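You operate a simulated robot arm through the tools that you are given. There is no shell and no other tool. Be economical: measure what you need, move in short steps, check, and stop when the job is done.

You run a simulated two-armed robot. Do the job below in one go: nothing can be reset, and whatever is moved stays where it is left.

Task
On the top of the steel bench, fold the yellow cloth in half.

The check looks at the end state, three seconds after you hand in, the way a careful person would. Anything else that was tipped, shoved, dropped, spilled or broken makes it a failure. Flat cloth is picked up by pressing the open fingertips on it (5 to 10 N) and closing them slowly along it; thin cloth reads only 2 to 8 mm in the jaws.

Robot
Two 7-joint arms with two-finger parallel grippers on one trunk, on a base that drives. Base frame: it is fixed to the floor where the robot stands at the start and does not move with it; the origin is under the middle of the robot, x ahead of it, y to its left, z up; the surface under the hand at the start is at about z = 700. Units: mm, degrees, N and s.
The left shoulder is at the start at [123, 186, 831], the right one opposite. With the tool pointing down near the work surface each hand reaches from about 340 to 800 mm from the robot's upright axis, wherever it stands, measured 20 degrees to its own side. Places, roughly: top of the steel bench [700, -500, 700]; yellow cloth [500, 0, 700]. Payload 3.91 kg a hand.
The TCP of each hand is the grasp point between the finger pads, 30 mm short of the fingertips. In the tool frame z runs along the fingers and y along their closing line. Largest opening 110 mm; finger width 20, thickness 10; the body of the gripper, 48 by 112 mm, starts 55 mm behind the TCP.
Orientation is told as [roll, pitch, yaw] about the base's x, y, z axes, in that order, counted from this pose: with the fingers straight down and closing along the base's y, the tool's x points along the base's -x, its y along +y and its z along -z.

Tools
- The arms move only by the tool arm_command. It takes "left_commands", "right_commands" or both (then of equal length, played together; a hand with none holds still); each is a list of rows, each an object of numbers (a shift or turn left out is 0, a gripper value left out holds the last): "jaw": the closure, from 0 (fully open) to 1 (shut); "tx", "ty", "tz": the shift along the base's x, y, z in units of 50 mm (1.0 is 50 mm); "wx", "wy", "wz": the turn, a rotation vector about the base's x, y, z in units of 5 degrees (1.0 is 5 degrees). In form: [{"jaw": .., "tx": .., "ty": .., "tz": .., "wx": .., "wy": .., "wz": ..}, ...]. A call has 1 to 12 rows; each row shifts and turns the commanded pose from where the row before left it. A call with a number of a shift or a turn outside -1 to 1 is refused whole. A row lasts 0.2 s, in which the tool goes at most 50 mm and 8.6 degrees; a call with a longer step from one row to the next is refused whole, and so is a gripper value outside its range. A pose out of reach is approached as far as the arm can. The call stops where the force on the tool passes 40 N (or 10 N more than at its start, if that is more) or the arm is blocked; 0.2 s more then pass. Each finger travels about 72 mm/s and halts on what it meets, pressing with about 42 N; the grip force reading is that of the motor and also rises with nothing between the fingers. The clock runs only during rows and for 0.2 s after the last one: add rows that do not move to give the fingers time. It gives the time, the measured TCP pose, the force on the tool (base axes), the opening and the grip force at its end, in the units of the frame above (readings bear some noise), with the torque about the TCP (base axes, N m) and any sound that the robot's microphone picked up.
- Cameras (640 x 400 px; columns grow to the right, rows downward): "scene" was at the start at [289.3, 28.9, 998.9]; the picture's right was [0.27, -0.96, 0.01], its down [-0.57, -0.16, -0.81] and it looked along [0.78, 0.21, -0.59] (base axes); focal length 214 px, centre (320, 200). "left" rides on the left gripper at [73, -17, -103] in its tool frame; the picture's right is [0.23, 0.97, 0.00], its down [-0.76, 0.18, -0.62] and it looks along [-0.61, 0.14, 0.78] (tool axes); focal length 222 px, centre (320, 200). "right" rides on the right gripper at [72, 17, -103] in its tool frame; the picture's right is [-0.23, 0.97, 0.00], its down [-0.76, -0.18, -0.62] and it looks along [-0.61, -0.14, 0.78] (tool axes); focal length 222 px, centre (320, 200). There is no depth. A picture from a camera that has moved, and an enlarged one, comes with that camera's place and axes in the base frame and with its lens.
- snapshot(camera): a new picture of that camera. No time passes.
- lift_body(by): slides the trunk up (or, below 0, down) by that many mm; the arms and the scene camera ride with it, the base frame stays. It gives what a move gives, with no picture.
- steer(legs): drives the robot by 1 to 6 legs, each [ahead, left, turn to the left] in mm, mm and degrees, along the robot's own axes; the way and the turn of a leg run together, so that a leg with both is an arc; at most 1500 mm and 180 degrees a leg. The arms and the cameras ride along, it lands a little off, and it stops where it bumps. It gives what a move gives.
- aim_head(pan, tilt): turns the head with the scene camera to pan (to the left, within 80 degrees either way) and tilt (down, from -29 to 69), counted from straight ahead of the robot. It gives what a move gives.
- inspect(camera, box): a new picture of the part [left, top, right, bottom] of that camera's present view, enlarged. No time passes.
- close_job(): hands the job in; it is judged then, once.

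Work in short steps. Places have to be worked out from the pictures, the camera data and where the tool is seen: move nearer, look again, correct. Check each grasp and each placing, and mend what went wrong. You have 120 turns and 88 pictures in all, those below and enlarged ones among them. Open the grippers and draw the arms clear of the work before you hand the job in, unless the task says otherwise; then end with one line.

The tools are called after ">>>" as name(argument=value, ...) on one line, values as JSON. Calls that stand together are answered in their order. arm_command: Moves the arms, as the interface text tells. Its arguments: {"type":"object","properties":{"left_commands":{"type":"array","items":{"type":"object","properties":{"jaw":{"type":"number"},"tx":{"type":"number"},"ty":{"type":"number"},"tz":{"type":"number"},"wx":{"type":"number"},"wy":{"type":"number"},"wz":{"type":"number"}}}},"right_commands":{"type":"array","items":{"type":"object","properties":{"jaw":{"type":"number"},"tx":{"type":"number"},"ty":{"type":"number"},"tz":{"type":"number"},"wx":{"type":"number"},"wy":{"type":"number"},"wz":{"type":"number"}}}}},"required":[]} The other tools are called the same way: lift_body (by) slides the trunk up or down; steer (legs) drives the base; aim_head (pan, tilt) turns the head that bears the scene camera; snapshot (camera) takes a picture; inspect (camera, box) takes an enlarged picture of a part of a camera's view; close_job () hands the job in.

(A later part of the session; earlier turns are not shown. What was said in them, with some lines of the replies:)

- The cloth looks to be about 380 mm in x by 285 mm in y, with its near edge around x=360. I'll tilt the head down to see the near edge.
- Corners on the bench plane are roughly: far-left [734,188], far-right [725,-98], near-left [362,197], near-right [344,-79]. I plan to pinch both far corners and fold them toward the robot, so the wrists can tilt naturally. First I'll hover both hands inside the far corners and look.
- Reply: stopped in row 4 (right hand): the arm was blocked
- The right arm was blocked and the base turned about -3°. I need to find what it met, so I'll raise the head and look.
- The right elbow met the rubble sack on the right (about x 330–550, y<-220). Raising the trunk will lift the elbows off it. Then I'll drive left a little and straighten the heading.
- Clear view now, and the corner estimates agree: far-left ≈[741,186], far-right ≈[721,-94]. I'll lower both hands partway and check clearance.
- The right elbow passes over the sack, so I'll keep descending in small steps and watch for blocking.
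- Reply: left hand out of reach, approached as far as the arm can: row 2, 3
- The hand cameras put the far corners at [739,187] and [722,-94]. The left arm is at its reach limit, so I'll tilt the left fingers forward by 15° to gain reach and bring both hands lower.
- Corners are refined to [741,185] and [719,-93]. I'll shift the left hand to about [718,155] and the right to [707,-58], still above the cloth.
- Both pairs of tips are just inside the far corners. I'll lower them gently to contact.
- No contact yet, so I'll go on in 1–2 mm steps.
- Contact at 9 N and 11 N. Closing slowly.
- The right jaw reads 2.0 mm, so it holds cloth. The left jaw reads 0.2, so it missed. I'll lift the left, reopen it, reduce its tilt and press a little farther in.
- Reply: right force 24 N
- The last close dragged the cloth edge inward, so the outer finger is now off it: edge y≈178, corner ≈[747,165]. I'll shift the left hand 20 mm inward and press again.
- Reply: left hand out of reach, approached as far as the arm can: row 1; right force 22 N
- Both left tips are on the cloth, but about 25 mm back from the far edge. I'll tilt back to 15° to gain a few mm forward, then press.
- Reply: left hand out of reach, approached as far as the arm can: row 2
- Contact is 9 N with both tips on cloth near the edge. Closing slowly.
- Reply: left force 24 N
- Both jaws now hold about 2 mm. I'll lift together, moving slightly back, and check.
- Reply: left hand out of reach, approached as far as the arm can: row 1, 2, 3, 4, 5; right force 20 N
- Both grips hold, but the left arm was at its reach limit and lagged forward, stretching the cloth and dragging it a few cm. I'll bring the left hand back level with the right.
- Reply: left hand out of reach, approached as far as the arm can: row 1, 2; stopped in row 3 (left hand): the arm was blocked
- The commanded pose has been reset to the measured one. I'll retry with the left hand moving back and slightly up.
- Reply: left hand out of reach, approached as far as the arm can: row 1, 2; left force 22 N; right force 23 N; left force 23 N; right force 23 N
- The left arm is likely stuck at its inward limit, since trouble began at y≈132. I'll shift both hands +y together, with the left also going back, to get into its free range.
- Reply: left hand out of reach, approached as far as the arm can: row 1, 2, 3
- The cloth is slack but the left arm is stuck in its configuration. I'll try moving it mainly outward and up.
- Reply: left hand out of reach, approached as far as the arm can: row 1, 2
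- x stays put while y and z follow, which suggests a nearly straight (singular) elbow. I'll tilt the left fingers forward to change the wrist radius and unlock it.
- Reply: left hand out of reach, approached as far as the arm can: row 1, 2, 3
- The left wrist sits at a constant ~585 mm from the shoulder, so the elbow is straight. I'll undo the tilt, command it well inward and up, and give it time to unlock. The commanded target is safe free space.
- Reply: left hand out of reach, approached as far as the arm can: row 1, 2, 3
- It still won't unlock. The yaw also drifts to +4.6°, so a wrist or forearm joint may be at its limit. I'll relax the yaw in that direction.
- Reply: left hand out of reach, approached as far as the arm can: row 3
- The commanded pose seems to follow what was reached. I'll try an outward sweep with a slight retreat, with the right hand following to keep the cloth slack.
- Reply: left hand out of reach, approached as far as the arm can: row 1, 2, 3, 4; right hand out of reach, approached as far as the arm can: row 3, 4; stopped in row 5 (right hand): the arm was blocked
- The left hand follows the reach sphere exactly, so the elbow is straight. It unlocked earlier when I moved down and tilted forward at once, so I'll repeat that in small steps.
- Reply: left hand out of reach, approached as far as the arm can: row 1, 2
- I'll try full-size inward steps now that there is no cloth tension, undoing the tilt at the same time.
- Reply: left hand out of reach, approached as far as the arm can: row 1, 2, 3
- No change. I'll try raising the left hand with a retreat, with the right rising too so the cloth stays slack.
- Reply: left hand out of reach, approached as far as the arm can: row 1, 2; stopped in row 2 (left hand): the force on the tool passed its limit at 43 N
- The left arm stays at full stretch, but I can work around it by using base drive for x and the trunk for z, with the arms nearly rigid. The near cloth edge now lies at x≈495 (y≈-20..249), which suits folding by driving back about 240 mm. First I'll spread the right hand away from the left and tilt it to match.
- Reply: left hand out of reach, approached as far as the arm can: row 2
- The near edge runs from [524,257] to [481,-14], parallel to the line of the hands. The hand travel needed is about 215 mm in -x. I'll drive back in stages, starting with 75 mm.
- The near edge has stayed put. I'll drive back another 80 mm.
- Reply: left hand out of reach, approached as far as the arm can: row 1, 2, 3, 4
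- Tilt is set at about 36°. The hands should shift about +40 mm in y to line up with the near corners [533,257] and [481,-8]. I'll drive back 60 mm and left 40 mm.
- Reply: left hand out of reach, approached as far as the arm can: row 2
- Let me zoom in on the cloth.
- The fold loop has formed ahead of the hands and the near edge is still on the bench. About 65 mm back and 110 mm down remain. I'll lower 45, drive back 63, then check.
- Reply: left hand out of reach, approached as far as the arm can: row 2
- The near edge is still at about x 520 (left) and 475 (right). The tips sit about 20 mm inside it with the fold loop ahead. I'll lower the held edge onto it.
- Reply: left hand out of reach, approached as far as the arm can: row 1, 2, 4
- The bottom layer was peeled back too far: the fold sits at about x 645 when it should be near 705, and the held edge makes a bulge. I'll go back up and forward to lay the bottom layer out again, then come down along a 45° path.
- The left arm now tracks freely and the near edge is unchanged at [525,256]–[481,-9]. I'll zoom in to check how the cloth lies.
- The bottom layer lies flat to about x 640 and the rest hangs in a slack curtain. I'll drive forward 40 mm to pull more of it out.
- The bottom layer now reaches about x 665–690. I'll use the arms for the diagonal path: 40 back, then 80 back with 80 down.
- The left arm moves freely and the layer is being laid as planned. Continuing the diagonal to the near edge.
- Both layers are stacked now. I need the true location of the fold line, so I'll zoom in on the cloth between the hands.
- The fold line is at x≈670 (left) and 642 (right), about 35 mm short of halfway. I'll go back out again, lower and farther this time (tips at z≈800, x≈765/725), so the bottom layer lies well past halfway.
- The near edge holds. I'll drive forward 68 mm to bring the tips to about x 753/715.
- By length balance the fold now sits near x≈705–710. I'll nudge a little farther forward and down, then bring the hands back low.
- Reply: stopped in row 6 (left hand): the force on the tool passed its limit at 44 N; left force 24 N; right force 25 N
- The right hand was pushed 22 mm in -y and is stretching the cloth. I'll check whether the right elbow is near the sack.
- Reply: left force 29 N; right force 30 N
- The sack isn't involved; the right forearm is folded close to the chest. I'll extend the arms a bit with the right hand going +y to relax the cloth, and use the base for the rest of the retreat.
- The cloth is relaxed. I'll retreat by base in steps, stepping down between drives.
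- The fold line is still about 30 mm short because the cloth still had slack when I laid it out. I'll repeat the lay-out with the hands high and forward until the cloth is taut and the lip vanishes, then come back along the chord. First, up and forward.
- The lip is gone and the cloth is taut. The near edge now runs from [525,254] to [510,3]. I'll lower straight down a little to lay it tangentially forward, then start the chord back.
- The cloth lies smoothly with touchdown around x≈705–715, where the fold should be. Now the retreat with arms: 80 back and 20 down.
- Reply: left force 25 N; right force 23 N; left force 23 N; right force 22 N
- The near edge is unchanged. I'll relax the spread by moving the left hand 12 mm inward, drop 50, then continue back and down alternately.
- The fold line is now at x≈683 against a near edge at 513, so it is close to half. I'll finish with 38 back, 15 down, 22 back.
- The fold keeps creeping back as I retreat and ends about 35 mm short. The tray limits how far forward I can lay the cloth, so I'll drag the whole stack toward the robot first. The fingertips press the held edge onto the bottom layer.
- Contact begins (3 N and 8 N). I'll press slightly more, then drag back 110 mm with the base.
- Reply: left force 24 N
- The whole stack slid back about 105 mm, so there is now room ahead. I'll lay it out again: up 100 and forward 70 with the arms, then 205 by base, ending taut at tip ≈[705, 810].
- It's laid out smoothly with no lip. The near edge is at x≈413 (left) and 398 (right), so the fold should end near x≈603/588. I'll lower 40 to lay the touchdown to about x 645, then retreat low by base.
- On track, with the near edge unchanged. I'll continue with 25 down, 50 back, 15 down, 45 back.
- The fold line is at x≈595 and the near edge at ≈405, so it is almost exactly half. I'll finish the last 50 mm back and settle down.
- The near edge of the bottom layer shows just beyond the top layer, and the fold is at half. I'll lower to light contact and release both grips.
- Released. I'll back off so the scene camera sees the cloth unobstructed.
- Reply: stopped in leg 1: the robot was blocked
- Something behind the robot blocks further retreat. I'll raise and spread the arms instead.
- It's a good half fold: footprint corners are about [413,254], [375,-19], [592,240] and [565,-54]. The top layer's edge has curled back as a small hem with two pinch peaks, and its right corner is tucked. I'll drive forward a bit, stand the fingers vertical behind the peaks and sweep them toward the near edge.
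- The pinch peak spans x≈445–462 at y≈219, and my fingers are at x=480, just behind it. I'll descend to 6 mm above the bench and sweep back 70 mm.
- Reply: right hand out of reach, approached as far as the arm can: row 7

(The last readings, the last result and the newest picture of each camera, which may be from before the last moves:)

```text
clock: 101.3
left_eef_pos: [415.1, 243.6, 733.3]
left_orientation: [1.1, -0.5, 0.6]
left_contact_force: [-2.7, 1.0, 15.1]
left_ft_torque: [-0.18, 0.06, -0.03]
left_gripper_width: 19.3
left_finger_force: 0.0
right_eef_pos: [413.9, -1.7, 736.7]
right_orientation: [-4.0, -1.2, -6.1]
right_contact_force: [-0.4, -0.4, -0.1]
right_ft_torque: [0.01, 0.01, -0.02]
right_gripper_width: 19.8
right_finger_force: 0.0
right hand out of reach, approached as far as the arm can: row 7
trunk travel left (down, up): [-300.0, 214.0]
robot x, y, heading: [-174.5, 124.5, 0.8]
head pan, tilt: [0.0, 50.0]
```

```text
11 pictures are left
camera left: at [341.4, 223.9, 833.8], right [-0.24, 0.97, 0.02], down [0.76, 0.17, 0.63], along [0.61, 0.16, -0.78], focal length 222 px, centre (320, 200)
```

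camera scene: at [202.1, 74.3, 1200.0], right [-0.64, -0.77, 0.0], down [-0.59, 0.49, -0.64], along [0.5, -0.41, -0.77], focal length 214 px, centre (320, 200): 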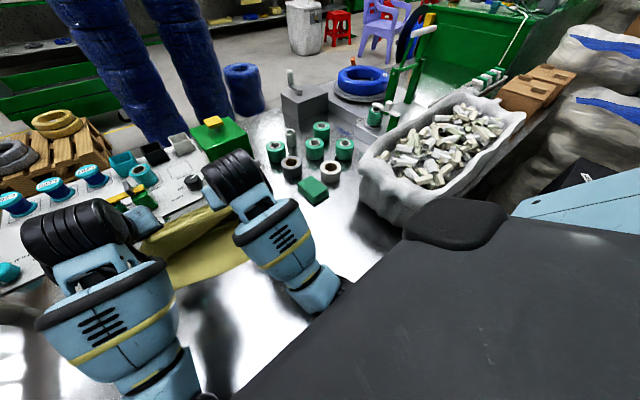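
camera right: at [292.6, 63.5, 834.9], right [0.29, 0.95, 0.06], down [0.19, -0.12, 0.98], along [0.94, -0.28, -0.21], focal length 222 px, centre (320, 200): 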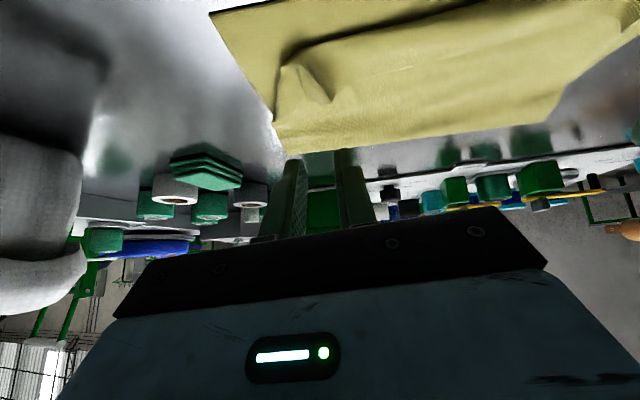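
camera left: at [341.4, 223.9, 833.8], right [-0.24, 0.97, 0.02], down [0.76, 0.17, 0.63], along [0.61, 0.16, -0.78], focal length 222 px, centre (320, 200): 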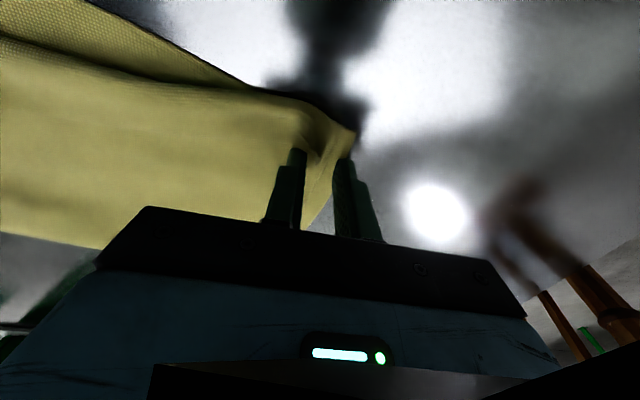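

I'll raise and spread the hands to see the result.

>>> arm_command(left_commands=[{"tz": 0.3}, {"tz": 0.8}, {"tz": 0.8}, {"tz": 0.6, "ty": 0.5, "tx": 0.3}, {"tz": 0.3, "ty": 0.8, "tx": 0.3}, {"ty": 0.8, "tx": 0.3}, {}], right_commands=[{"tz": 0.3}, {"tz": 0.8}, {"tz": 0.8}, {"tz": 0.6, "ty": -0.5, "tx": 0.3}, {"tz": 0.3, "ty": -0.8, "tx": 0.3}, {"ty": -0.8, "tx": 0.3}, {}])

>>> inspect(camera="scene", box=[200, 110, 440, 260])

```text
clock: 102.9
left_eef_pos: [502.3, 319.7, 844.3]
left_orientation: [-1.0, -0.4, -0.6]
left_contact_force: [0.8, 0.4, 0.3]
left_ft_torque: [0.03, 0.0, 0.01]
left_gripper_width: 19.7
left_finger_force: 0.0
left hand out of reach, approached as far as the arm can: row 1, 2, 3
right_eef_pos: [503.2, -83.8, 834.8]
right_orientation: [-2.3, -0.3, -4.4]
right_contact_force: [-0.2, 1.5, 1.3]
right_ft_torque: [0.01, 0.0, -0.03]
right_gripper_width: 19.8
right_finger_force: 0.1
right hand out of reach, approached as far as the arm can: row 1, 2, 3, 4
trunk travel left (down, up): [-300.0, 214.0]
robot x, y, heading: [-178.3, 129.5, 0.1]
head pan, tilt: [0.0, 50.0]
```

```text
2.67 times, centred on (320, 185) of scene
camera zoom: at [44.1, 130.1, 1200.1], right [0.01, -1.0, 0.0], down [-0.77, -0.01, -0.64], along [0.64, 0.01, -0.77], focal length 572 px, centre (320, 240)
```

zoom: 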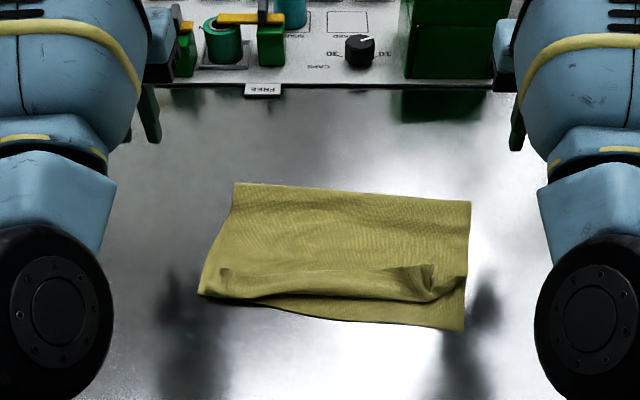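

The left side is now smooth. At the right, a pinch peak and a tucked corner remain near [405,22]. I'll look closer with the right hand camera.

>>> arm_command(right_commands=[{"ty": 0.7, "tx": -0.2}, {"ty": 0.7, "tx": -0.2}, {"ty": 0.6, "tx": -0.2}, {}])

>>> inspect(camera="right", box=[160, 0, 480, 200])

```text
clock: 103.9
left_eef_pos: [502.4, 318.8, 841.4]
left_orientation: [-1.0, -0.4, -0.5]
left_contact_force: [-0.4, -0.6, 0.1]
left_ft_torque: [-0.03, 0.0, -0.01]
left_gripper_width: 19.9
left_finger_force: 0.0
right_eef_pos: [482.6, -0.9, 833.2]
right_orientation: [-2.9, -0.6, -6.0]
right_contact_force: [0.7, 0.7, 0.4]
right_ft_torque: [0.01, -0.03, 0.03]
right_gripper_width: 19.7
right_finger_force: 0.0
right hand out of reach, approached as far as the arm can: row 3
trunk travel left (down, up): [-300.0, 214.0]
robot x, y, heading: [-179.1, 128.8, 0.7]
head pan, tilt: [0.0, 50.0]
```

```text
2.00 times, centred on (320, 100) of right
camera zoom: at [410.5, 29.7, 935.1], right [0.33, 0.94, -0.05], down [0.74, -0.22, 0.64], along [0.59, -0.24, -0.77], focal length 444 px, centre (320, 400)
```

zoom: 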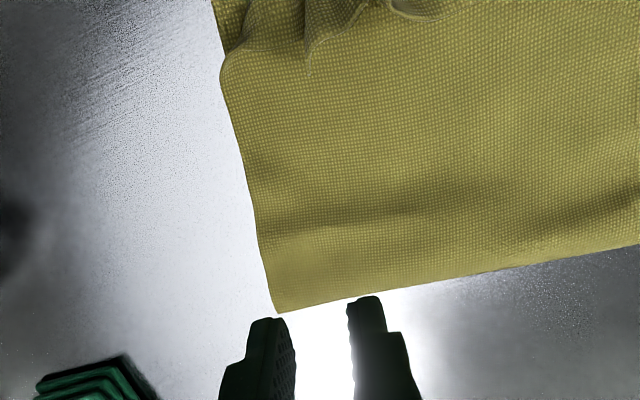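

I need the camera farther back, so I'll drive back 75 mm and look again.

>>> steer(legs=[[-75, 0, 0]])

>>> inspect(camera="right", box=[160, 0, 480, 200])

```text
clock: 105.0
left_eef_pos: [427.5, 318.2, 843.2]
left_orientation: [-0.9, -0.4, -0.7]
left_contact_force: [-0.9, 0.1, 0.6]
left_ft_torque: [0.0, 0.0, 0.04]
left_gripper_width: 19.6
left_finger_force: 0.0
right_eef_pos: [406.4, -1.0, 830.5]
right_orientation: [-3.2, -0.4, -6.1]
right_contact_force: [-0.2, 0.5, 0.3]
right_ft_torque: [0.0, -0.04, 0.02]
right_gripper_width: 19.7
right_finger_force: 0.1
trunk travel left (down, up): [-300.0, 214.0]
robot x, y, heading: [-250.5, 125.4, 0.5]
head pan, tilt: [0.0, 50.0]
```

```text
2.00 times, centred on (320, 100) of right
camera zoom: at [334.7, 29.3, 932.6], right [0.33, 0.94, -0.05], down [0.74, -0.22, 0.64], along [0.59, -0.25, -0.77], focal length 444 px, centre (320, 400)
```

zoom: 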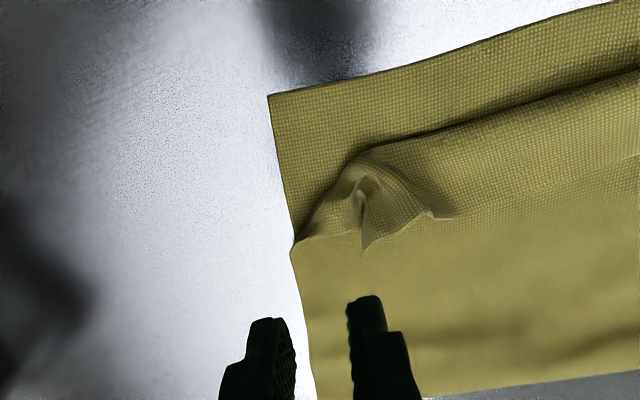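

Now it's clear: the top layer's edge is folded back as a ~33 mm hem, with its raw edge at x≈418 and its front at ≈385. The bottom edge is at ≈355, so unrolling the hem will align the edges. I'll place both open grippers just behind the raw edge and sweep gently toward the robot.

>>> steer(legs=[[25, 0, 0]])

>>> arm_command(left_commands=[{"ty": -0.4, "jaw": 0.1}, {"ty": -0.5}, {"ty": -0.5}, {"ty": -0.5}, {"ty": -0.5, "tz": -0.3}, {"tz": -0.6}, {"tz": -0.6}, {}], right_commands=[{"ty": 0.15, "jaw": 0.1}, {"ty": 0.2, "tx": 0.04}, {"ty": 0.2, "tx": 0.04}, {"ty": 0.2, "tx": 0.04}, {"ty": 0.2, "tz": -0.3, "tx": 0.04}, {"tz": -0.5}, {"tz": -0.5}, {}])

>>> snapshot(camera="right")

```text
clock: 105.8
left_eef_pos: [454.8, 318.3, 841.8]
left_orientation: [-0.9, -0.5, -0.8]
left_contact_force: [0.1, 0.4, -0.6]
left_ft_torque: [0.0, 0.03, 0.01]
left_gripper_width: 19.9
left_finger_force: 0.0
right_eef_pos: [433.1, -2.7, 829.9]
right_orientation: [-3.3, -0.3, -6.0]
right_contact_force: [-0.4, -0.6, 0.1]
right_ft_torque: [0.01, 0.04, 0.02]
right_gripper_width: 19.7
right_finger_force: 0.0
trunk travel left (down, up): [-300.0, 214.0]
robot x, y, heading: [-223.9, 130.9, 0.2]
head pan, tilt: [0.0, 50.0]
```

```text
clock: 107.6
left_eef_pos: [455.0, 199.0, 766.4]
left_orientation: [-0.9, -0.5, -0.7]
left_contact_force: [-0.2, -0.2, 0.7]
left_ft_torque: [-0.04, -0.01, 0.01]
left_gripper_width: 98.9
left_finger_force: 0.1
right_eef_pos: [439.7, 43.8, 763.8]
right_orientation: [-3.3, -0.3, -5.9]
right_contact_force: [-0.3, -0.2, -0.2]
right_ft_torque: [0.02, 0.02, 0.03]
right_gripper_width: 99.0
right_finger_force: 0.0
trunk travel left (down, up): [-300.0, 214.0]
robot x, y, heading: [-220.7, 124.0, 0.2]
head pan, tilt: [0.0, 50.0]
```

```text
7 pictures are left
camera right: at [367.9, 74.4, 865.6], right [0.33, 0.94, -0.05], down [0.74, -0.22, 0.64], along [0.59, -0.25, -0.77], focal length 222 px, centre (320, 200)
```

right: 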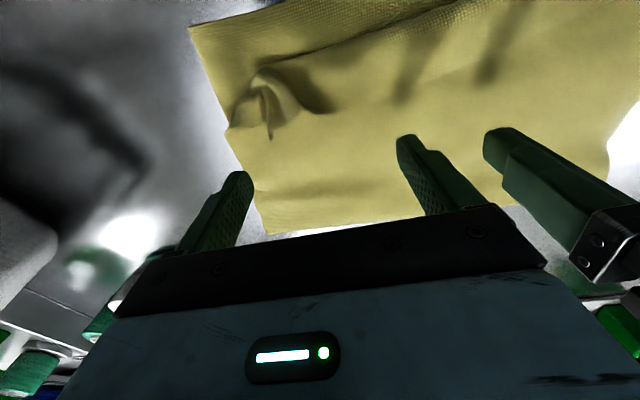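

The fingers are behind the hem. I'll narrow and level the right hand so its outer finger meets the peak, then descend to just above the cloth.

>>> arm_command(left_commands=[{"tz": -0.3}, {"tz": -0.25}, {"tz": -0.1}, {}], right_commands=[{"jaw": 0.45, "wx": 0.33, "ty": 0.08}, {"wx": 0.33, "tz": -0.3}, {"tz": -0.28}, {}])

```text
clock: 108.6
left_eef_pos: [454.5, 200.0, 734.8]
left_orientation: [-0.9, -0.5, -0.7]
left_contact_force: [0.1, -0.6, 0.7]
left_ft_torque: [0.03, -0.02, 0.02]
left_gripper_width: 99.2
left_finger_force: 0.0
right_eef_pos: [439.9, 47.9, 736.5]
right_orientation: [-0.1, 0.0, -6.0]
right_contact_force: [1.0, -0.2, 0.8]
right_ft_torque: [-0.02, -0.02, -0.02]
right_gripper_width: 60.4
right_finger_force: 0.0
trunk travel left (down, up): [-300.0, 214.0]
robot x, y, heading: [-225.1, 122.7, 0.6]
head pan, tilt: [0.0, 50.0]
```

Close to the surface with no contact. I'll go down 2–3 mm more and sweep slowly 60–65 mm toward the robot.

>>> arm_command(left_commands=[{"tz": -0.04}, {"tx": -0.2}, {"tx": -0.2}, {"tx": -0.2}, {"tx": -0.2}, {"tx": -0.2}, {"tx": -0.2}, {"tx": -0.15}, {}], right_commands=[{"tz": -0.07}, {"tx": -0.2}, {"tx": -0.2}, {"tx": -0.2}, {"tx": -0.2}, {"tx": -0.2}, {"tx": -0.2}, {"tx": -0.15}, {}])

>>> snapshot(camera="right")

```text
clock: 110.6
left_eef_pos: [387.0, 199.9, 733.8]
left_orientation: [-0.9, -0.3, -0.7]
left_contact_force: [-0.7, 0.1, 0.1]
left_ft_torque: [0.0, 0.01, 0.01]
left_gripper_width: 99.0
left_finger_force: 0.0
right_eef_pos: [380.1, 28.0, 735.3]
right_orientation: [-1.0, -0.9, -7.6]
right_contact_force: [0.7, 0.1, 0.1]
right_ft_torque: [0.0, 0.03, 0.02]
right_gripper_width: 60.5
right_finger_force: 0.0
trunk travel left (down, up): [-300.0, 214.0]
robot x, y, heading: [-228.0, 127.5, 0.6]
head pan, tilt: [0.0, 50.0]
```

```text
6 pictures are left
camera right: at [308.1, 57.1, 837.1], right [0.35, 0.94, -0.01], down [0.72, -0.26, 0.64], along [0.59, -0.24, -0.77], focal length 222 px, centre (320, 200)
```

right: 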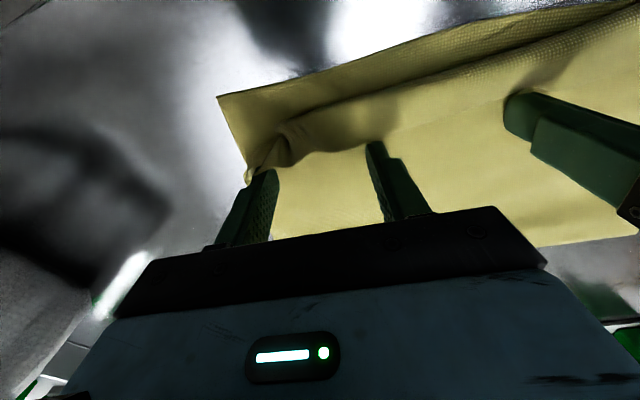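

The fingers have reached the raw edge and are pushing it. I'll continue the sweep with the base, slightly lower, for 45 mm.

>>> arm_command(left_commands=[{"tz": -0.02}, {}], right_commands=[{"tz": -0.05}, {}])

>>> steer(legs=[[-48, 0, 0]])

>>> snapshot(camera="right")

```text
clock: 111.2
left_eef_pos: [386.2, 198.5, 732.2]
left_orientation: [-0.9, -0.5, -0.7]
left_contact_force: [0.8, 0.5, 1.7]
left_ft_torque: [0.07, 0.0, 0.0]
left_gripper_width: 99.3
left_finger_force: 0.2
right_eef_pos: [378.4, 29.3, 732.2]
right_orientation: [-0.9, -0.7, -7.6]
right_contact_force: [0.1, 0.3, 1.9]
right_ft_torque: [0.05, -0.01, -0.02]
right_gripper_width: 60.7
right_finger_force: 0.0
trunk travel left (down, up): [-300.0, 214.0]
robot x, y, heading: [-220.7, 127.5, 0.5]
head pan, tilt: [0.0, 50.0]
```

```text
clock: 112.1
left_eef_pos: [337.1, 199.3, 732.8]
left_orientation: [-0.8, -0.4, -0.7]
left_contact_force: [0.0, -0.2, 0.5]
left_ft_torque: [0.04, -0.03, -0.03]
left_gripper_width: 98.9
left_finger_force: 0.0
right_eef_pos: [330.8, 29.3, 733.2]
right_orientation: [-1.2, -0.9, -7.2]
right_contact_force: [2.5, -1.1, 15.9]
right_ft_torque: [0.58, -0.11, -0.07]
right_gripper_width: 60.4
right_finger_force: 0.1
trunk travel left (down, up): [-300.0, 214.0]
robot x, y, heading: [-272.8, 125.8, 0.6]
head pan, tilt: [0.0, 50.0]
```

```text
5 pictures are left
camera right: at [257.7, 59.1, 833.6], right [0.35, 0.94, -0.02], down [0.73, -0.26, 0.64], along [0.59, -0.23, -0.77], focal length 222 px, centre (320, 200)
```

right: 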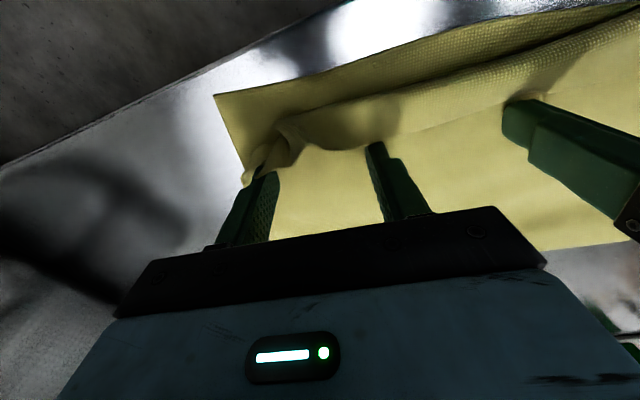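

The cloth only slid along, so sweeping can't flip the hem, and the near edge is now close to x≈295. I won't drag further. Instead I'll pinch the flap right at its raw edge with both hands, lift it to unroll, and set it down at the near edge. First, lift and reposition.

>>> arm_command(left_commands=[{"tz": 0.3, "tx": 0.1}, {"tz": 0.4, "jaw": 0.65, "ty": 0.25}, {"tz": 0.2, "ty": 0.25}, {}], right_commands=[{"tz": 0.3, "tx": 0.1}, {"tz": 0.4, "jaw": 0.65}, {"tz": 0.2, "ty": -0.1}, {}])

>>> steer(legs=[[-50, 0, 0]])

>>> aim_head(pan=0, tilt=55)

>>> inspect(camera="scene", box=[200, 100, 440, 250])

```text
clock: 113.1
left_eef_pos: [345.1, 242.0, 769.1]
left_orientation: [0.4, -0.1, 0.5]
left_contact_force: [-0.5, -0.6, -0.3]
left_ft_torque: [0.01, -0.02, -0.03]
left_gripper_width: 38.6
left_finger_force: 0.0
right_eef_pos: [344.9, 7.4, 764.9]
right_orientation: [-2.7, -0.6, -8.5]
right_contact_force: [-0.7, 0.9, 0.5]
right_ft_torque: [0.04, 0.02, 0.01]
right_gripper_width: 38.6
right_finger_force: 0.1
right hand out of reach, approached as far as the arm can: row 3
trunk travel left (down, up): [-300.0, 214.0]
robot x, y, heading: [-273.8, 127.5, 0.7]
head pan, tilt: [0.0, 50.0]
```

```text
clock: 114.0
left_eef_pos: [296.9, 242.1, 773.0]
left_orientation: [0.2, -0.4, 0.6]
left_contact_force: [-0.7, -0.1, -0.3]
left_ft_torque: [0.0, -0.03, -0.01]
left_gripper_width: 38.4
left_finger_force: 0.3
right_eef_pos: [296.9, 5.4, 767.6]
right_orientation: [-2.3, -1.0, -8.5]
right_contact_force: [-0.7, -0.2, 0.4]
right_ft_torque: [0.03, -0.04, -0.03]
right_gripper_width: 38.7
right_finger_force: 0.1
trunk travel left (down, up): [-300.0, 214.0]
robot x, y, heading: [-320.1, 126.6, 0.4]
head pan, tilt: [0.0, 50.0]
```

```text
clock: 114.7
left_eef_pos: [298.8, 244.5, 772.7]
left_orientation: [0.2, -0.4, 0.9]
left_contact_force: [0.1, 0.3, 0.4]
left_ft_torque: [0.01, 0.0, 0.01]
left_gripper_width: 38.4
left_finger_force: 0.2
right_eef_pos: [297.0, 4.4, 767.3]
right_orientation: [-2.6, -1.0, -8.7]
right_contact_force: [0.8, -0.2, -0.2]
right_ft_torque: [-0.03, 0.01, 0.02]
right_gripper_width: 38.5
right_finger_force: 0.1
trunk travel left (down, up): [-300.0, 214.0]
robot x, y, heading: [-322.5, 129.0, 0.4]
head pan, tilt: [0.0, 55.0]
```

```text
2.67 times, centred on (320, 175) of scene
camera zoom: at [-106.7, 128.7, 1193.5], right [0.01, -1.0, 0.0], down [-0.82, -0.01, -0.57], along [0.57, 0.01, -0.82], focal length 572 px, centre (320, 267)
```

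zoom: 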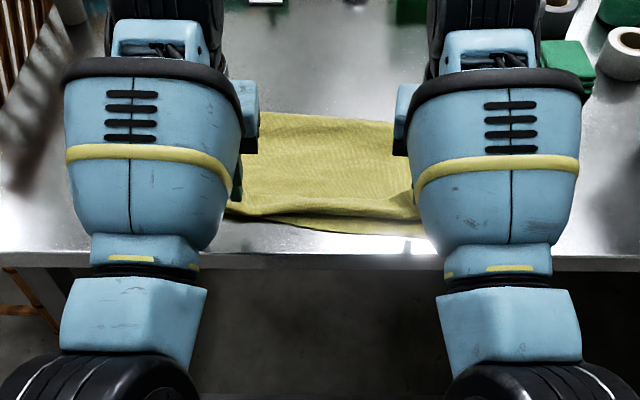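

The hem is now narrow: raw edge ≈x 322, front ≈308, bottom edge ≈286. I'll place the fingers over the flap near each end and press lightly.

>>> arm_command(left_commands=[{"tx": 0.3, "ty": -0.3}, {"tz": -0.4}, {"tz": -0.26}, {}], right_commands=[{"tx": 0.2, "ty": 0.3, "wx": 0.4}, {"tz": -0.3, "tx": 0.05, "ty": 0.1}, {"tz": -0.24}, {}])

>>> snapshot(camera="right")

```text
clock: 115.7
left_eef_pos: [313.0, 226.6, 739.0]
left_orientation: [0.1, -0.4, 0.5]
left_contact_force: [-0.2, -0.9, 0.2]
left_ft_torque: [-0.04, 0.0, 0.01]
left_gripper_width: 38.4
left_finger_force: 0.1
right_eef_pos: [309.5, 23.5, 740.8]
right_orientation: [-0.5, -0.9, -8.7]
right_contact_force: [-0.2, 0.4, 0.9]
right_ft_torque: [-0.02, 0.02, -0.03]
right_gripper_width: 38.6
right_finger_force: 0.1
trunk travel left (down, up): [-300.0, 214.0]
robot x, y, heading: [-322.1, 125.7, 0.4]
head pan, tilt: [0.0, 55.0]
```

```text
3 pictures are left
camera right: at [237.1, 53.8, 842.0], right [0.37, 0.93, -0.01], down [0.72, -0.28, 0.64], along [0.59, -0.24, -0.77], focal length 222 px, centre (320, 200)
```

right: 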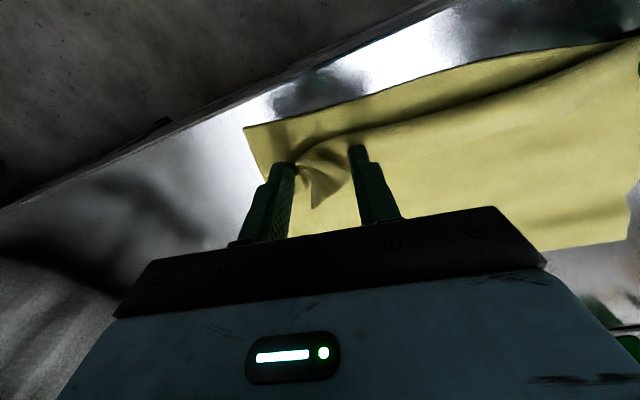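

A flap peak sits between the right fingers, with its raw edge at x≈345. I'll move the right hand over it, pinch and lift it to unroll the hem at that corner.

>>> arm_command(right_commands=[{"tz": 0.2}, {"tx": 0.35}, {"tz": -0.2}, {"tz": -0.14}, {"jaw": 0.75}, {"jaw": 0.85}, {"jaw": 0.93}, {"jaw": 1.0}, {}, {}, {}])

```text
clock: 118.1
left_eef_pos: [313.4, 227.5, 739.4]
left_orientation: [0.1, -0.3, 0.6]
left_contact_force: [-0.3, -0.5, 0.6]
left_ft_torque: [0.03, 0.01, 0.01]
left_gripper_width: 38.7
left_finger_force: 0.0
right_eef_pos: [324.3, 26.3, 733.9]
right_orientation: [-0.4, -0.7, -8.7]
right_contact_force: [0.0, 0.2, 0.2]
right_ft_torque: [-0.03, -0.03, 0.02]
right_gripper_width: 3.0
right_finger_force: 41.9
trunk travel left (down, up): [-300.0, 214.0]
robot x, y, heading: [-321.3, 128.9, 0.6]
head pan, tilt: [0.0, 55.0]
```

Gripped (3.0 mm). Lift 35 mm, carry to the near edge, set down, release and rise.

>>> arm_command(right_commands=[{"tz": 0.35}, {"tz": 0.35, "tx": -0.1}, {"tx": -0.3}, {"tx": -0.3, "tz": -0.1}, {"tx": -0.25, "tz": -0.2}, {"tz": -0.2}, {"tz": -0.1}, {}])

>>> inspect(camera="right", box=[160, 50, 480, 250])

```text
clock: 119.9
left_eef_pos: [312.9, 226.6, 738.8]
left_orientation: [0.2, -0.5, 0.6]
left_contact_force: [0.0, 0.6, -0.1]
left_ft_torque: [0.0, -0.01, -0.01]
left_gripper_width: 38.5
left_finger_force: 0.1
right_eef_pos: [284.8, 8.6, 741.2]
right_orientation: [-1.3, -1.5, -10.0]
right_contact_force: [0.1, -0.5, 0.0]
right_ft_torque: [0.04, -0.01, 0.02]
right_gripper_width: 2.9
right_finger_force: 41.8
trunk travel left (down, up): [-300.0, 214.0]
robot x, y, heading: [-323.1, 123.3, 0.7]
head pan, tilt: [0.0, 55.0]
```

```text
2.00 times, centred on (320, 150) of right
camera zoom: at [212.6, 41.1, 841.8], right [0.39, 0.92, -0.02], down [0.71, -0.29, 0.65], along [0.59, -0.27, -0.76], focal length 444 px, centre (320, 300)
```

zoom: 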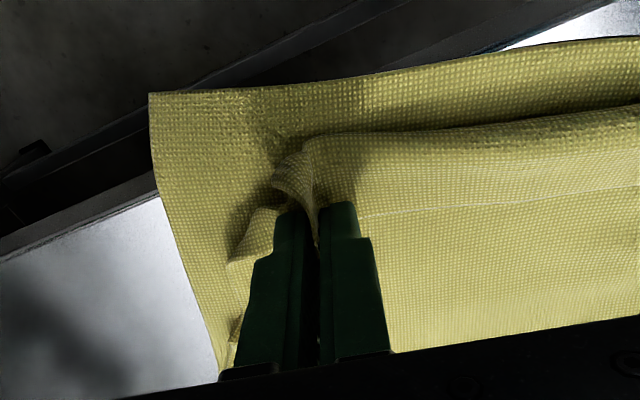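

The pull also slid the stack, and the bottom layer's near-right corner now hangs about 30 mm past the bench edge (x≈227). I'll release, then press near the fold side and pull the whole stack forward onto the bench.

>>> arm_command(left_commands=[{"tz": 0.4}, {"tz": 0.6}, {"tz": 0.4}, {}], right_commands=[{"tz": -0.1, "jaw": 0.8}, {"tz": 0.3}, {"tz": 0.8}, {}])

>>> steer(legs=[[85, 0, 0]])

>>> arm_command(left_commands=[{"ty": -0.2, "jaw": 0.65}, {"tz": -0.5}, {"tz": -0.5}, {"tz": -0.3}, {}], right_commands=[{"tx": 0.25, "ty": 0.2, "jaw": 0.65}, {"tx": 0.25, "tz": -0.4, "ty": 0.2}, {"tz": -0.4}, {"tz": -0.2}, {}])

```text
clock: 120.9
left_eef_pos: [317.0, 241.4, 801.8]
left_orientation: [1.3, -0.1, 1.8]
left_contact_force: [-0.2, -0.2, -0.4]
left_ft_torque: [-0.04, 0.0, -0.01]
left_gripper_width: 38.5
left_finger_force: 0.1
left hand out of reach, approached as far as the arm can: row 3
right_eef_pos: [298.3, 11.1, 768.9]
right_orientation: [-1.8, -0.6, -9.7]
right_contact_force: [0.0, 0.4, -0.4]
right_ft_torque: [0.01, -0.02, -0.02]
right_gripper_width: 21.8
right_finger_force: 0.1
right hand out of reach, approached as far as the arm can: row 3
trunk travel left (down, up): [-300.0, 214.0]
robot x, y, heading: [-322.6, 127.7, 0.4]
head pan, tilt: [0.0, 55.0]
```

```text
clock: 122.0
left_eef_pos: [403.0, 243.6, 805.5]
left_orientation: [1.0, -0.3, 2.0]
left_contact_force: [-0.2, -0.2, 0.6]
left_ft_torque: [0.01, 0.04, -0.01]
left_gripper_width: 38.4
left_finger_force: 0.0
right_eef_pos: [385.2, 13.4, 771.5]
right_orientation: [-1.5, -0.9, -9.8]
right_contact_force: [0.1, 0.0, 0.2]
right_ft_torque: [0.06, -0.01, 0.01]
right_gripper_width: 21.8
right_finger_force: 0.1
trunk travel left (down, up): [-300.0, 214.0]
robot x, y, heading: [-239.0, 123.8, 0.8]
head pan, tilt: [0.0, 55.0]
```

```text
clock: 123.1
left_eef_pos: [403.4, 229.6, 740.7]
left_orientation: [1.0, -0.5, 1.8]
left_contact_force: [0.1, 0.0, 0.0]
left_ft_torque: [0.0, 0.0, 0.02]
left_gripper_width: 38.4
left_finger_force: 0.0
right_eef_pos: [414.9, 34.4, 732.6]
right_orientation: [-1.2, -2.1, -9.8]
right_contact_force: [-2.5, -0.3, 17.5]
right_ft_torque: [0.46, 0.09, 0.05]
right_gripper_width: 38.4
right_finger_force: 0.1
trunk travel left (down, up): [-300.0, 214.0]
robot x, y, heading: [-237.6, 127.5, 0.5]
head pan, tilt: [0.0, 55.0]
stopped in row 5 (right hand): the force on the tool passed its limit at 44 N (the readings are from after the stop); the commanded pose is now the measured one
```

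The right hand may sit right at the fold edge. I'll lift it, shift it back 25 mm, and press both hands to about 10 N.

>>> arm_command(left_commands=[{}, {"tz": -0.1}, {"tz": -0.05}, {}, {}], right_commands=[{"tz": 0.2}, {"tx": -0.5}, {"tz": -0.16}, {}, {}])

```text
clock: 124.3
left_eef_pos: [401.7, 231.4, 733.2]
left_orientation: [1.0, -0.3, 1.8]
left_contact_force: [-0.3, -0.2, -0.4]
left_ft_torque: [0.06, 0.02, 0.02]
left_gripper_width: 38.3
left_finger_force: 0.0
right_eef_pos: [387.9, 35.9, 731.7]
right_orientation: [-1.2, -1.9, -9.9]
right_contact_force: [1.3, -2.5, 11.8]
right_ft_torque: [0.24, 0.0, -0.01]
right_gripper_width: 38.0
right_finger_force: 0.0
trunk travel left (down, up): [-300.0, 214.0]
robot x, y, heading: [-242.2, 123.5, 0.3]
head pan, tilt: [0.0, 55.0]
```

The right hand presses at 12 N. I'll bring the left into contact too and drive forward 110 mm.

>>> arm_command(left_commands=[{"tz": -0.04}, {"tz": -0.02}, {}])

>>> steer(legs=[[110, 0, 0]])

```text
clock: 125.1
left_eef_pos: [401.5, 230.6, 731.9]
left_orientation: [0.9, -0.5, 1.7]
left_contact_force: [0.1, -0.6, 8.3]
left_ft_torque: [-0.26, 0.05, 0.0]
left_gripper_width: 38.7
left_finger_force: 0.3
right_eef_pos: [386.9, 34.8, 732.4]
right_orientation: [-1.1, -1.8, -9.8]
right_contact_force: [2.5, -0.1, 12.3]
right_ft_torque: [0.3, -0.01, -0.06]
right_gripper_width: 38.4
right_finger_force: 0.1
trunk travel left (down, up): [-300.0, 214.0]
robot x, y, heading: [-238.7, 123.0, 0.6]
head pan, tilt: [0.0, 55.0]
```

```text
clock: 126.3
left_eef_pos: [509.0, 234.3, 731.5]
left_orientation: [1.0, -0.5, 2.0]
left_contact_force: [0.7, -0.3, 14.3]
left_ft_torque: [-0.41, 0.02, 0.02]
left_gripper_width: 38.4
left_finger_force: 0.2
right_eef_pos: [495.7, 38.2, 732.3]
right_orientation: [-1.2, -1.9, -9.6]
right_contact_force: [0.2, -0.1, 11.1]
right_ft_torque: [0.29, 0.01, -0.01]
right_gripper_width: 38.4
right_finger_force: 0.1
trunk travel left (down, up): [-300.0, 214.0]
robot x, y, heading: [-132.7, 124.7, 1.0]
head pan, tilt: [0.0, 55.0]
```

Dragged 108 mm forward with steady force. I'll lift straight up, spread the arms and back away to look.

>>> arm_command(left_commands=[{"tz": 0.3}, {"tz": 0.6}, {"tz": 0.8}, {"tz": 0.7, "ty": 0.4}, {"tz": 0.4, "ty": 0.8}, {"ty": 0.9}, {"ty": 0.5}, {}], right_commands=[{"tz": 0.3}, {"tz": 0.6}, {"tz": 0.8}, {"tz": 0.7, "ty": -0.4}, {"tz": 0.4, "ty": -0.8}, {"ty": -0.8}, {"ty": -0.3}, {}])

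>>> steer(legs=[[-150, 0, 0]])

>>> inspect(camera="scene", box=[200, 90, 440, 240])

```text
clock: 128.1
left_eef_pos: [529.8, 364.6, 861.4]
left_orientation: [0.9, -0.4, 2.0]
left_contact_force: [0.3, -0.4, -0.8]
left_ft_torque: [0.02, 0.0, 0.01]
left_gripper_width: 38.5
left_finger_force: 0.0
left hand out of reach, approached as far as the arm can: row 4, 5
right_eef_pos: [530.1, -76.6, 854.2]
right_orientation: [-1.1, -1.8, -9.6]
right_contact_force: [0.2, -0.6, -0.7]
right_ft_torque: [-0.02, 0.02, 0.0]
right_gripper_width: 38.8
right_finger_force: 0.2
right hand out of reach, approached as far as the arm can: row 3, 4, 5
trunk travel left (down, up): [-300.0, 214.0]
robot x, y, heading: [-133.3, 129.0, 0.3]
head pan, tilt: [0.0, 55.0]
```

```text
clock: 129.5
left_eef_pos: [382.6, 362.8, 863.6]
left_orientation: [1.0, -0.4, 2.0]
left_contact_force: [-0.2, -0.2, -0.3]
left_ft_torque: [0.04, -0.02, 0.02]
left_gripper_width: 38.3
left_finger_force: 0.1
right_eef_pos: [382.0, -78.8, 853.5]
right_orientation: [-1.1, -1.8, -9.6]
right_contact_force: [0.4, 0.8, 0.4]
right_ft_torque: [0.04, -0.01, 0.01]
right_gripper_width: 38.4
right_finger_force: 0.1
trunk travel left (down, up): [-300.0, 214.0]
robot x, y, heading: [-280.8, 127.3, 0.8]
head pan, tilt: [0.0, 55.0]
```

```text
2.67 times, centred on (320, 165) of scene
camera zoom: at [-63.4, 129.6, 1193.7], right [0.01, -1.0, 0.0], down [-0.82, -0.01, -0.57], along [0.57, 0.01, -0.82], focal length 572 px, centre (320, 293)
```

zoom: 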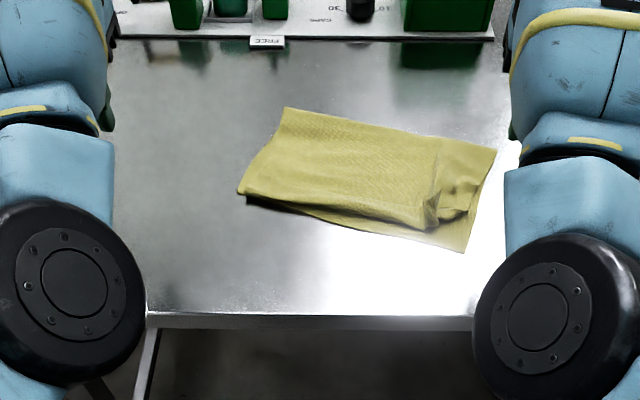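

The cloth is well on the bench and the left side is aligned. At the right end the top layer's corner is gathered inward at about [392,6] and should be near [336,-22]. I'll pin the stack with the left hand and pull that corner out with the right. First I'll move both into place.

>>> steer(legs=[[40, 0, 0]])

>>> arm_command(left_commands=[{"ty": -0.75}, {"ty": -0.75}, {"ty": -0.75}, {"ty": -0.75}, {"ty": -0.75, "tz": -0.5}, {"ty": -0.4, "tz": -0.5}, {"tz": -0.6}, {"tz": -0.5}, {}], right_commands=[{"ty": 0.3, "tx": -0.1}, {"ty": 0.3, "tx": -0.1}, {"ty": 0.3, "tx": -0.1}, {"ty": 0.3, "tx": -0.1}, {"ty": 0.3, "tz": -0.5, "tx": -0.1}, {"ty": 0.2, "tz": -0.5}, {"tz": -0.5}, {"tz": -0.4}, {}])

```text
clock: 130.3
left_eef_pos: [423.0, 363.3, 861.2]
left_orientation: [1.0, -0.3, 2.0]
left_contact_force: [0.7, -0.5, -0.6]
left_ft_torque: [-0.01, 0.02, -0.02]
left_gripper_width: 38.5
left_finger_force: 0.0
right_eef_pos: [424.3, -77.9, 852.3]
right_orientation: [-1.3, -1.7, -9.6]
right_contact_force: [0.9, 0.6, -0.1]
right_ft_torque: [-0.03, 0.04, -0.01]
right_gripper_width: 38.8
right_finger_force: 0.0
trunk travel left (down, up): [-300.0, 214.0]
robot x, y, heading: [-236.4, 129.3, 0.8]
head pan, tilt: [0.0, 55.0]
```

```text
clock: 132.3
left_eef_pos: [427.2, 168.7, 756.5]
left_orientation: [1.4, -0.5, 3.1]
left_contact_force: [0.5, -0.5, 0.5]
left_ft_torque: [-0.01, 0.01, -0.02]
left_gripper_width: 38.5
left_finger_force: 0.1
left hand out of reach, approached as far as the arm can: row 3
right_eef_pos: [413.6, 3.7, 750.5]
right_orientation: [-1.4, -1.7, -9.5]
right_contact_force: [0.8, 0.7, -0.2]
right_ft_torque: [-0.01, 0.01, -0.01]
right_gripper_width: 38.4
right_finger_force: 0.1
right hand out of reach, approached as far as the arm can: row 2, 3, 4
trunk travel left (down, up): [-300.0, 214.0]
robot x, y, heading: [-242.0, 128.7, 0.7]
head pan, tilt: [0.0, 55.0]
```

The right hand is 20 mm too far forward. I'll shift by base, then press the left and close the right on the gathered corner.

>>> steer(legs=[[-20, 0, 0]])

>>> arm_command(left_commands=[{"tz": -0.3}, {"tz": -0.15}, {"tz": -0.05}, {}], right_commands=[{"tz": -0.2}, {"tz": -0.12}, {}, {}])

>>> arm_command(right_commands=[{"jaw": 0.75}, {"jaw": 0.85}, {"jaw": 0.93}, {"jaw": 1.0}, {}, {}, {}])

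```text
clock: 133.1
left_eef_pos: [407.4, 168.5, 754.0]
left_orientation: [1.5, -0.4, 3.0]
left_contact_force: [0.2, -0.5, 0.2]
left_ft_torque: [0.01, -0.03, 0.0]
left_gripper_width: 38.4
left_finger_force: 0.0
right_eef_pos: [396.2, 4.0, 750.8]
right_orientation: [-1.3, -1.7, -9.7]
right_contact_force: [-0.4, 0.0, 0.7]
right_ft_torque: [-0.01, 0.0, 0.0]
right_gripper_width: 38.5
right_finger_force: 0.0
trunk travel left (down, up): [-300.0, 214.0]
robot x, y, heading: [-256.8, 123.7, 0.8]
head pan, tilt: [0.0, 55.0]
```

```text
clock: 134.1
left_eef_pos: [406.5, 167.7, 733.1]
left_orientation: [1.4, -0.7, 3.0]
left_contact_force: [-3.1, -0.5, 23.0]
left_ft_torque: [-0.61, 0.03, -0.04]
left_gripper_width: 38.0
left_finger_force: 0.1
right_eef_pos: [393.7, 5.6, 736.3]
right_orientation: [-1.2, -1.8, -9.7]
right_contact_force: [-0.4, 0.3, -0.5]
right_ft_torque: [-0.02, 0.01, 0.0]
right_gripper_width: 38.5
right_finger_force: 0.1
trunk travel left (down, up): [-300.0, 214.0]
robot x, y, heading: [-260.4, 125.8, 0.9]
head pan, tilt: [0.0, 55.0]
```

```text
clock: 135.7
left_eef_pos: [406.7, 168.1, 732.5]
left_orientation: [1.2, -0.7, 3.0]
left_contact_force: [0.2, -8.8, 26.3]
left_ft_torque: [-0.94, -0.03, -0.06]
left_gripper_width: 37.6
left_finger_force: 3.7
right_eef_pos: [394.0, 4.9, 736.6]
right_orientation: [-1.3, -1.8, -9.8]
right_contact_force: [0.5, 5.7, 1.3]
right_ft_torque: [0.15, -0.05, 0.0]
right_gripper_width: 3.3
right_finger_force: 41.5
trunk travel left (down, up): [-300.0, 214.0]
robot x, y, heading: [-256.8, 124.6, 0.8]
head pan, tilt: [0.0, 55.0]
```

Gripped 3.3 mm with the left hand pinning at 26 N. Lift 20 mm, pull the corner outward to about [350,-22], lower, release and rise.

>>> arm_command(right_commands=[{"tz": 0.4}, {"tx": -0.2, "ty": -0.15}, {"tx": -0.2, "ty": -0.15}, {"tx": -0.2, "ty": -0.1}, {"tx": -0.2, "ty": -0.1}, {"tz": -0.2}, {"tz": -0.15}, {}])

```text
clock: 137.5
left_eef_pos: [407.6, 165.4, 732.2]
left_orientation: [0.9, -0.6, 2.9]
left_contact_force: [-6.5, -19.1, 30.2]
left_ft_torque: [-1.53, 0.07, -0.28]
left_gripper_width: 47.3
left_finger_force: 8.9
right_eef_pos: [353.0, -20.1, 738.6]
right_orientation: [-1.2, -1.8, -9.6]
right_contact_force: [9.4, 21.4, -1.1]
right_ft_torque: [0.69, -0.26, -0.12]
right_gripper_width: 3.5
right_finger_force: 41.5
trunk travel left (down, up): [-300.0, 214.0]
robot x, y, heading: [-256.4, 124.5, 0.7]
head pan, tilt: [0.0, 55.0]
```

The corner is out at [353,-20] and the cloth is taut. I'll ease slightly, release, rise, and draw both arms well clear.

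>>> arm_command(left_commands=[{}, {}, {}, {}, {"tz": 0.3}, {"tz": 0.6}, {"tz": 0.8}, {"tz": 0.8, "ty": 0.3}, {"ty": 0.8, "tz": 0.3}, {"ty": 0.9}, {"ty": 0.9}, {}], right_commands=[{"tx": 0.06, "ty": 0.06, "tz": -0.06}, {"jaw": 0.9}, {"jaw": 0.8}, {"tz": 0.2}, {"tz": 0.5}, {"tz": 0.8}, {"tz": 0.8}, {"tz": 0.6, "ty": -0.3}, {"ty": -0.6, "tz": 0.3}, {"ty": -0.6}, {"ty": -0.3}, {}])

>>> steer(legs=[[-25, 0, 0]])

>>> inspect(camera="scene", box=[200, 90, 440, 240])

```text
clock: 140.1
left_eef_pos: [408.1, 315.6, 867.3]
left_orientation: [1.7, -0.4, 3.2]
left_contact_force: [0.5, -0.2, 0.4]
left_ft_torque: [0.03, 0.0, 0.01]
left_gripper_width: 38.6
left_finger_force: 0.1
right_eef_pos: [405.0, -113.0, 869.9]
right_orientation: [-1.2, -1.7, -9.6]
right_contact_force: [-0.2, 0.5, -0.3]
right_ft_torque: [0.04, -0.02, 0.0]
right_gripper_width: 22.0
right_finger_force: 0.0
right hand out of reach, approached as far as the arm can: row 6, 7, 8
trunk travel left (down, up): [-300.0, 214.0]
robot x, y, heading: [-255.4, 127.0, 0.8]
head pan, tilt: [0.0, 55.0]
```

```text
clock: 140.9
left_eef_pos: [381.4, 314.7, 867.8]
left_orientation: [1.5, -0.4, 3.3]
left_contact_force: [0.0, 0.3, -0.1]
left_ft_torque: [-0.01, 0.0, -0.02]
left_gripper_width: 38.5
left_finger_force: 0.1
right_eef_pos: [379.1, -114.0, 869.9]
right_orientation: [-1.4, -1.7, -9.7]
right_contact_force: [0.3, 0.7, 1.1]
right_ft_torque: [0.0, -0.03, -0.01]
right_gripper_width: 21.8
right_finger_force: 0.0
trunk travel left (down, up): [-300.0, 214.0]
robot x, y, heading: [-284.7, 123.4, 0.8]
head pan, tilt: [0.0, 55.0]
```

```text
2.67 times, centred on (320, 165) of scene
camera zoom: at [-68.3, 129.7, 1193.7], right [0.01, -1.0, 0.0], down [-0.82, -0.01, -0.57], along [0.57, 0.01, -0.82], focal length 572 px, centre (320, 293)
```

zoom: 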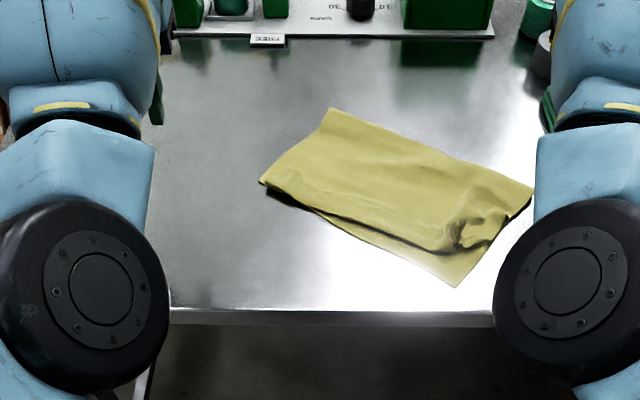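

The cloth is folded in two and fully on the bench, with a small gather left at one corner. I have no pictures left, so more blind handling would risk making it worse. I'll open both grippers, raise the arms clear and stop.

>>> arm_command(left_commands=[{"jaw": 0, "tz": 0.5}, {"tz": 0.5}, {}, {}], right_commands=[{"jaw": 0, "tz": 0.5}, {"tz": 0.5}, {}, {}])

>>> close_job()

```text
clock: 141.9
left_eef_pos: [387.2, 338.7, 906.3]
left_orientation: [2.3, 0.4, 5.3]
left_contact_force: [-1.1, -0.7, -0.3]
left_ft_torque: [0.01, -0.03, -0.02]
left_gripper_width: 109.8
left_finger_force: 0.1
left hand out of reach, approached as far as the arm can: row 2
right_eef_pos: [377.6, -127.5, 914.1]
right_orientation: [-2.0, -1.2, -11.0]
right_contact_force: [-0.1, -0.1, 0.6]
right_ft_torque: [0.02, 0.03, 0.01]
right_gripper_width: 110.0
right_finger_force: 0.0
trunk travel left (down, up): [-300.0, 214.0]
robot x, y, heading: [-281.8, 126.6, 0.7]
head pan, tilt: [0.0, 55.0]
```

```text
The job is handed in.
```

I handed in the yellow cloth folded roughly in half on the steel bench, but not neatly: the top edge is still turned back, its right corner is bunched short of the bottom corner, and the cloth sits rotated. The right elbow bumped the rubble sack early on and the base bumped something unseen behind the robot; I saw nothing tipped.
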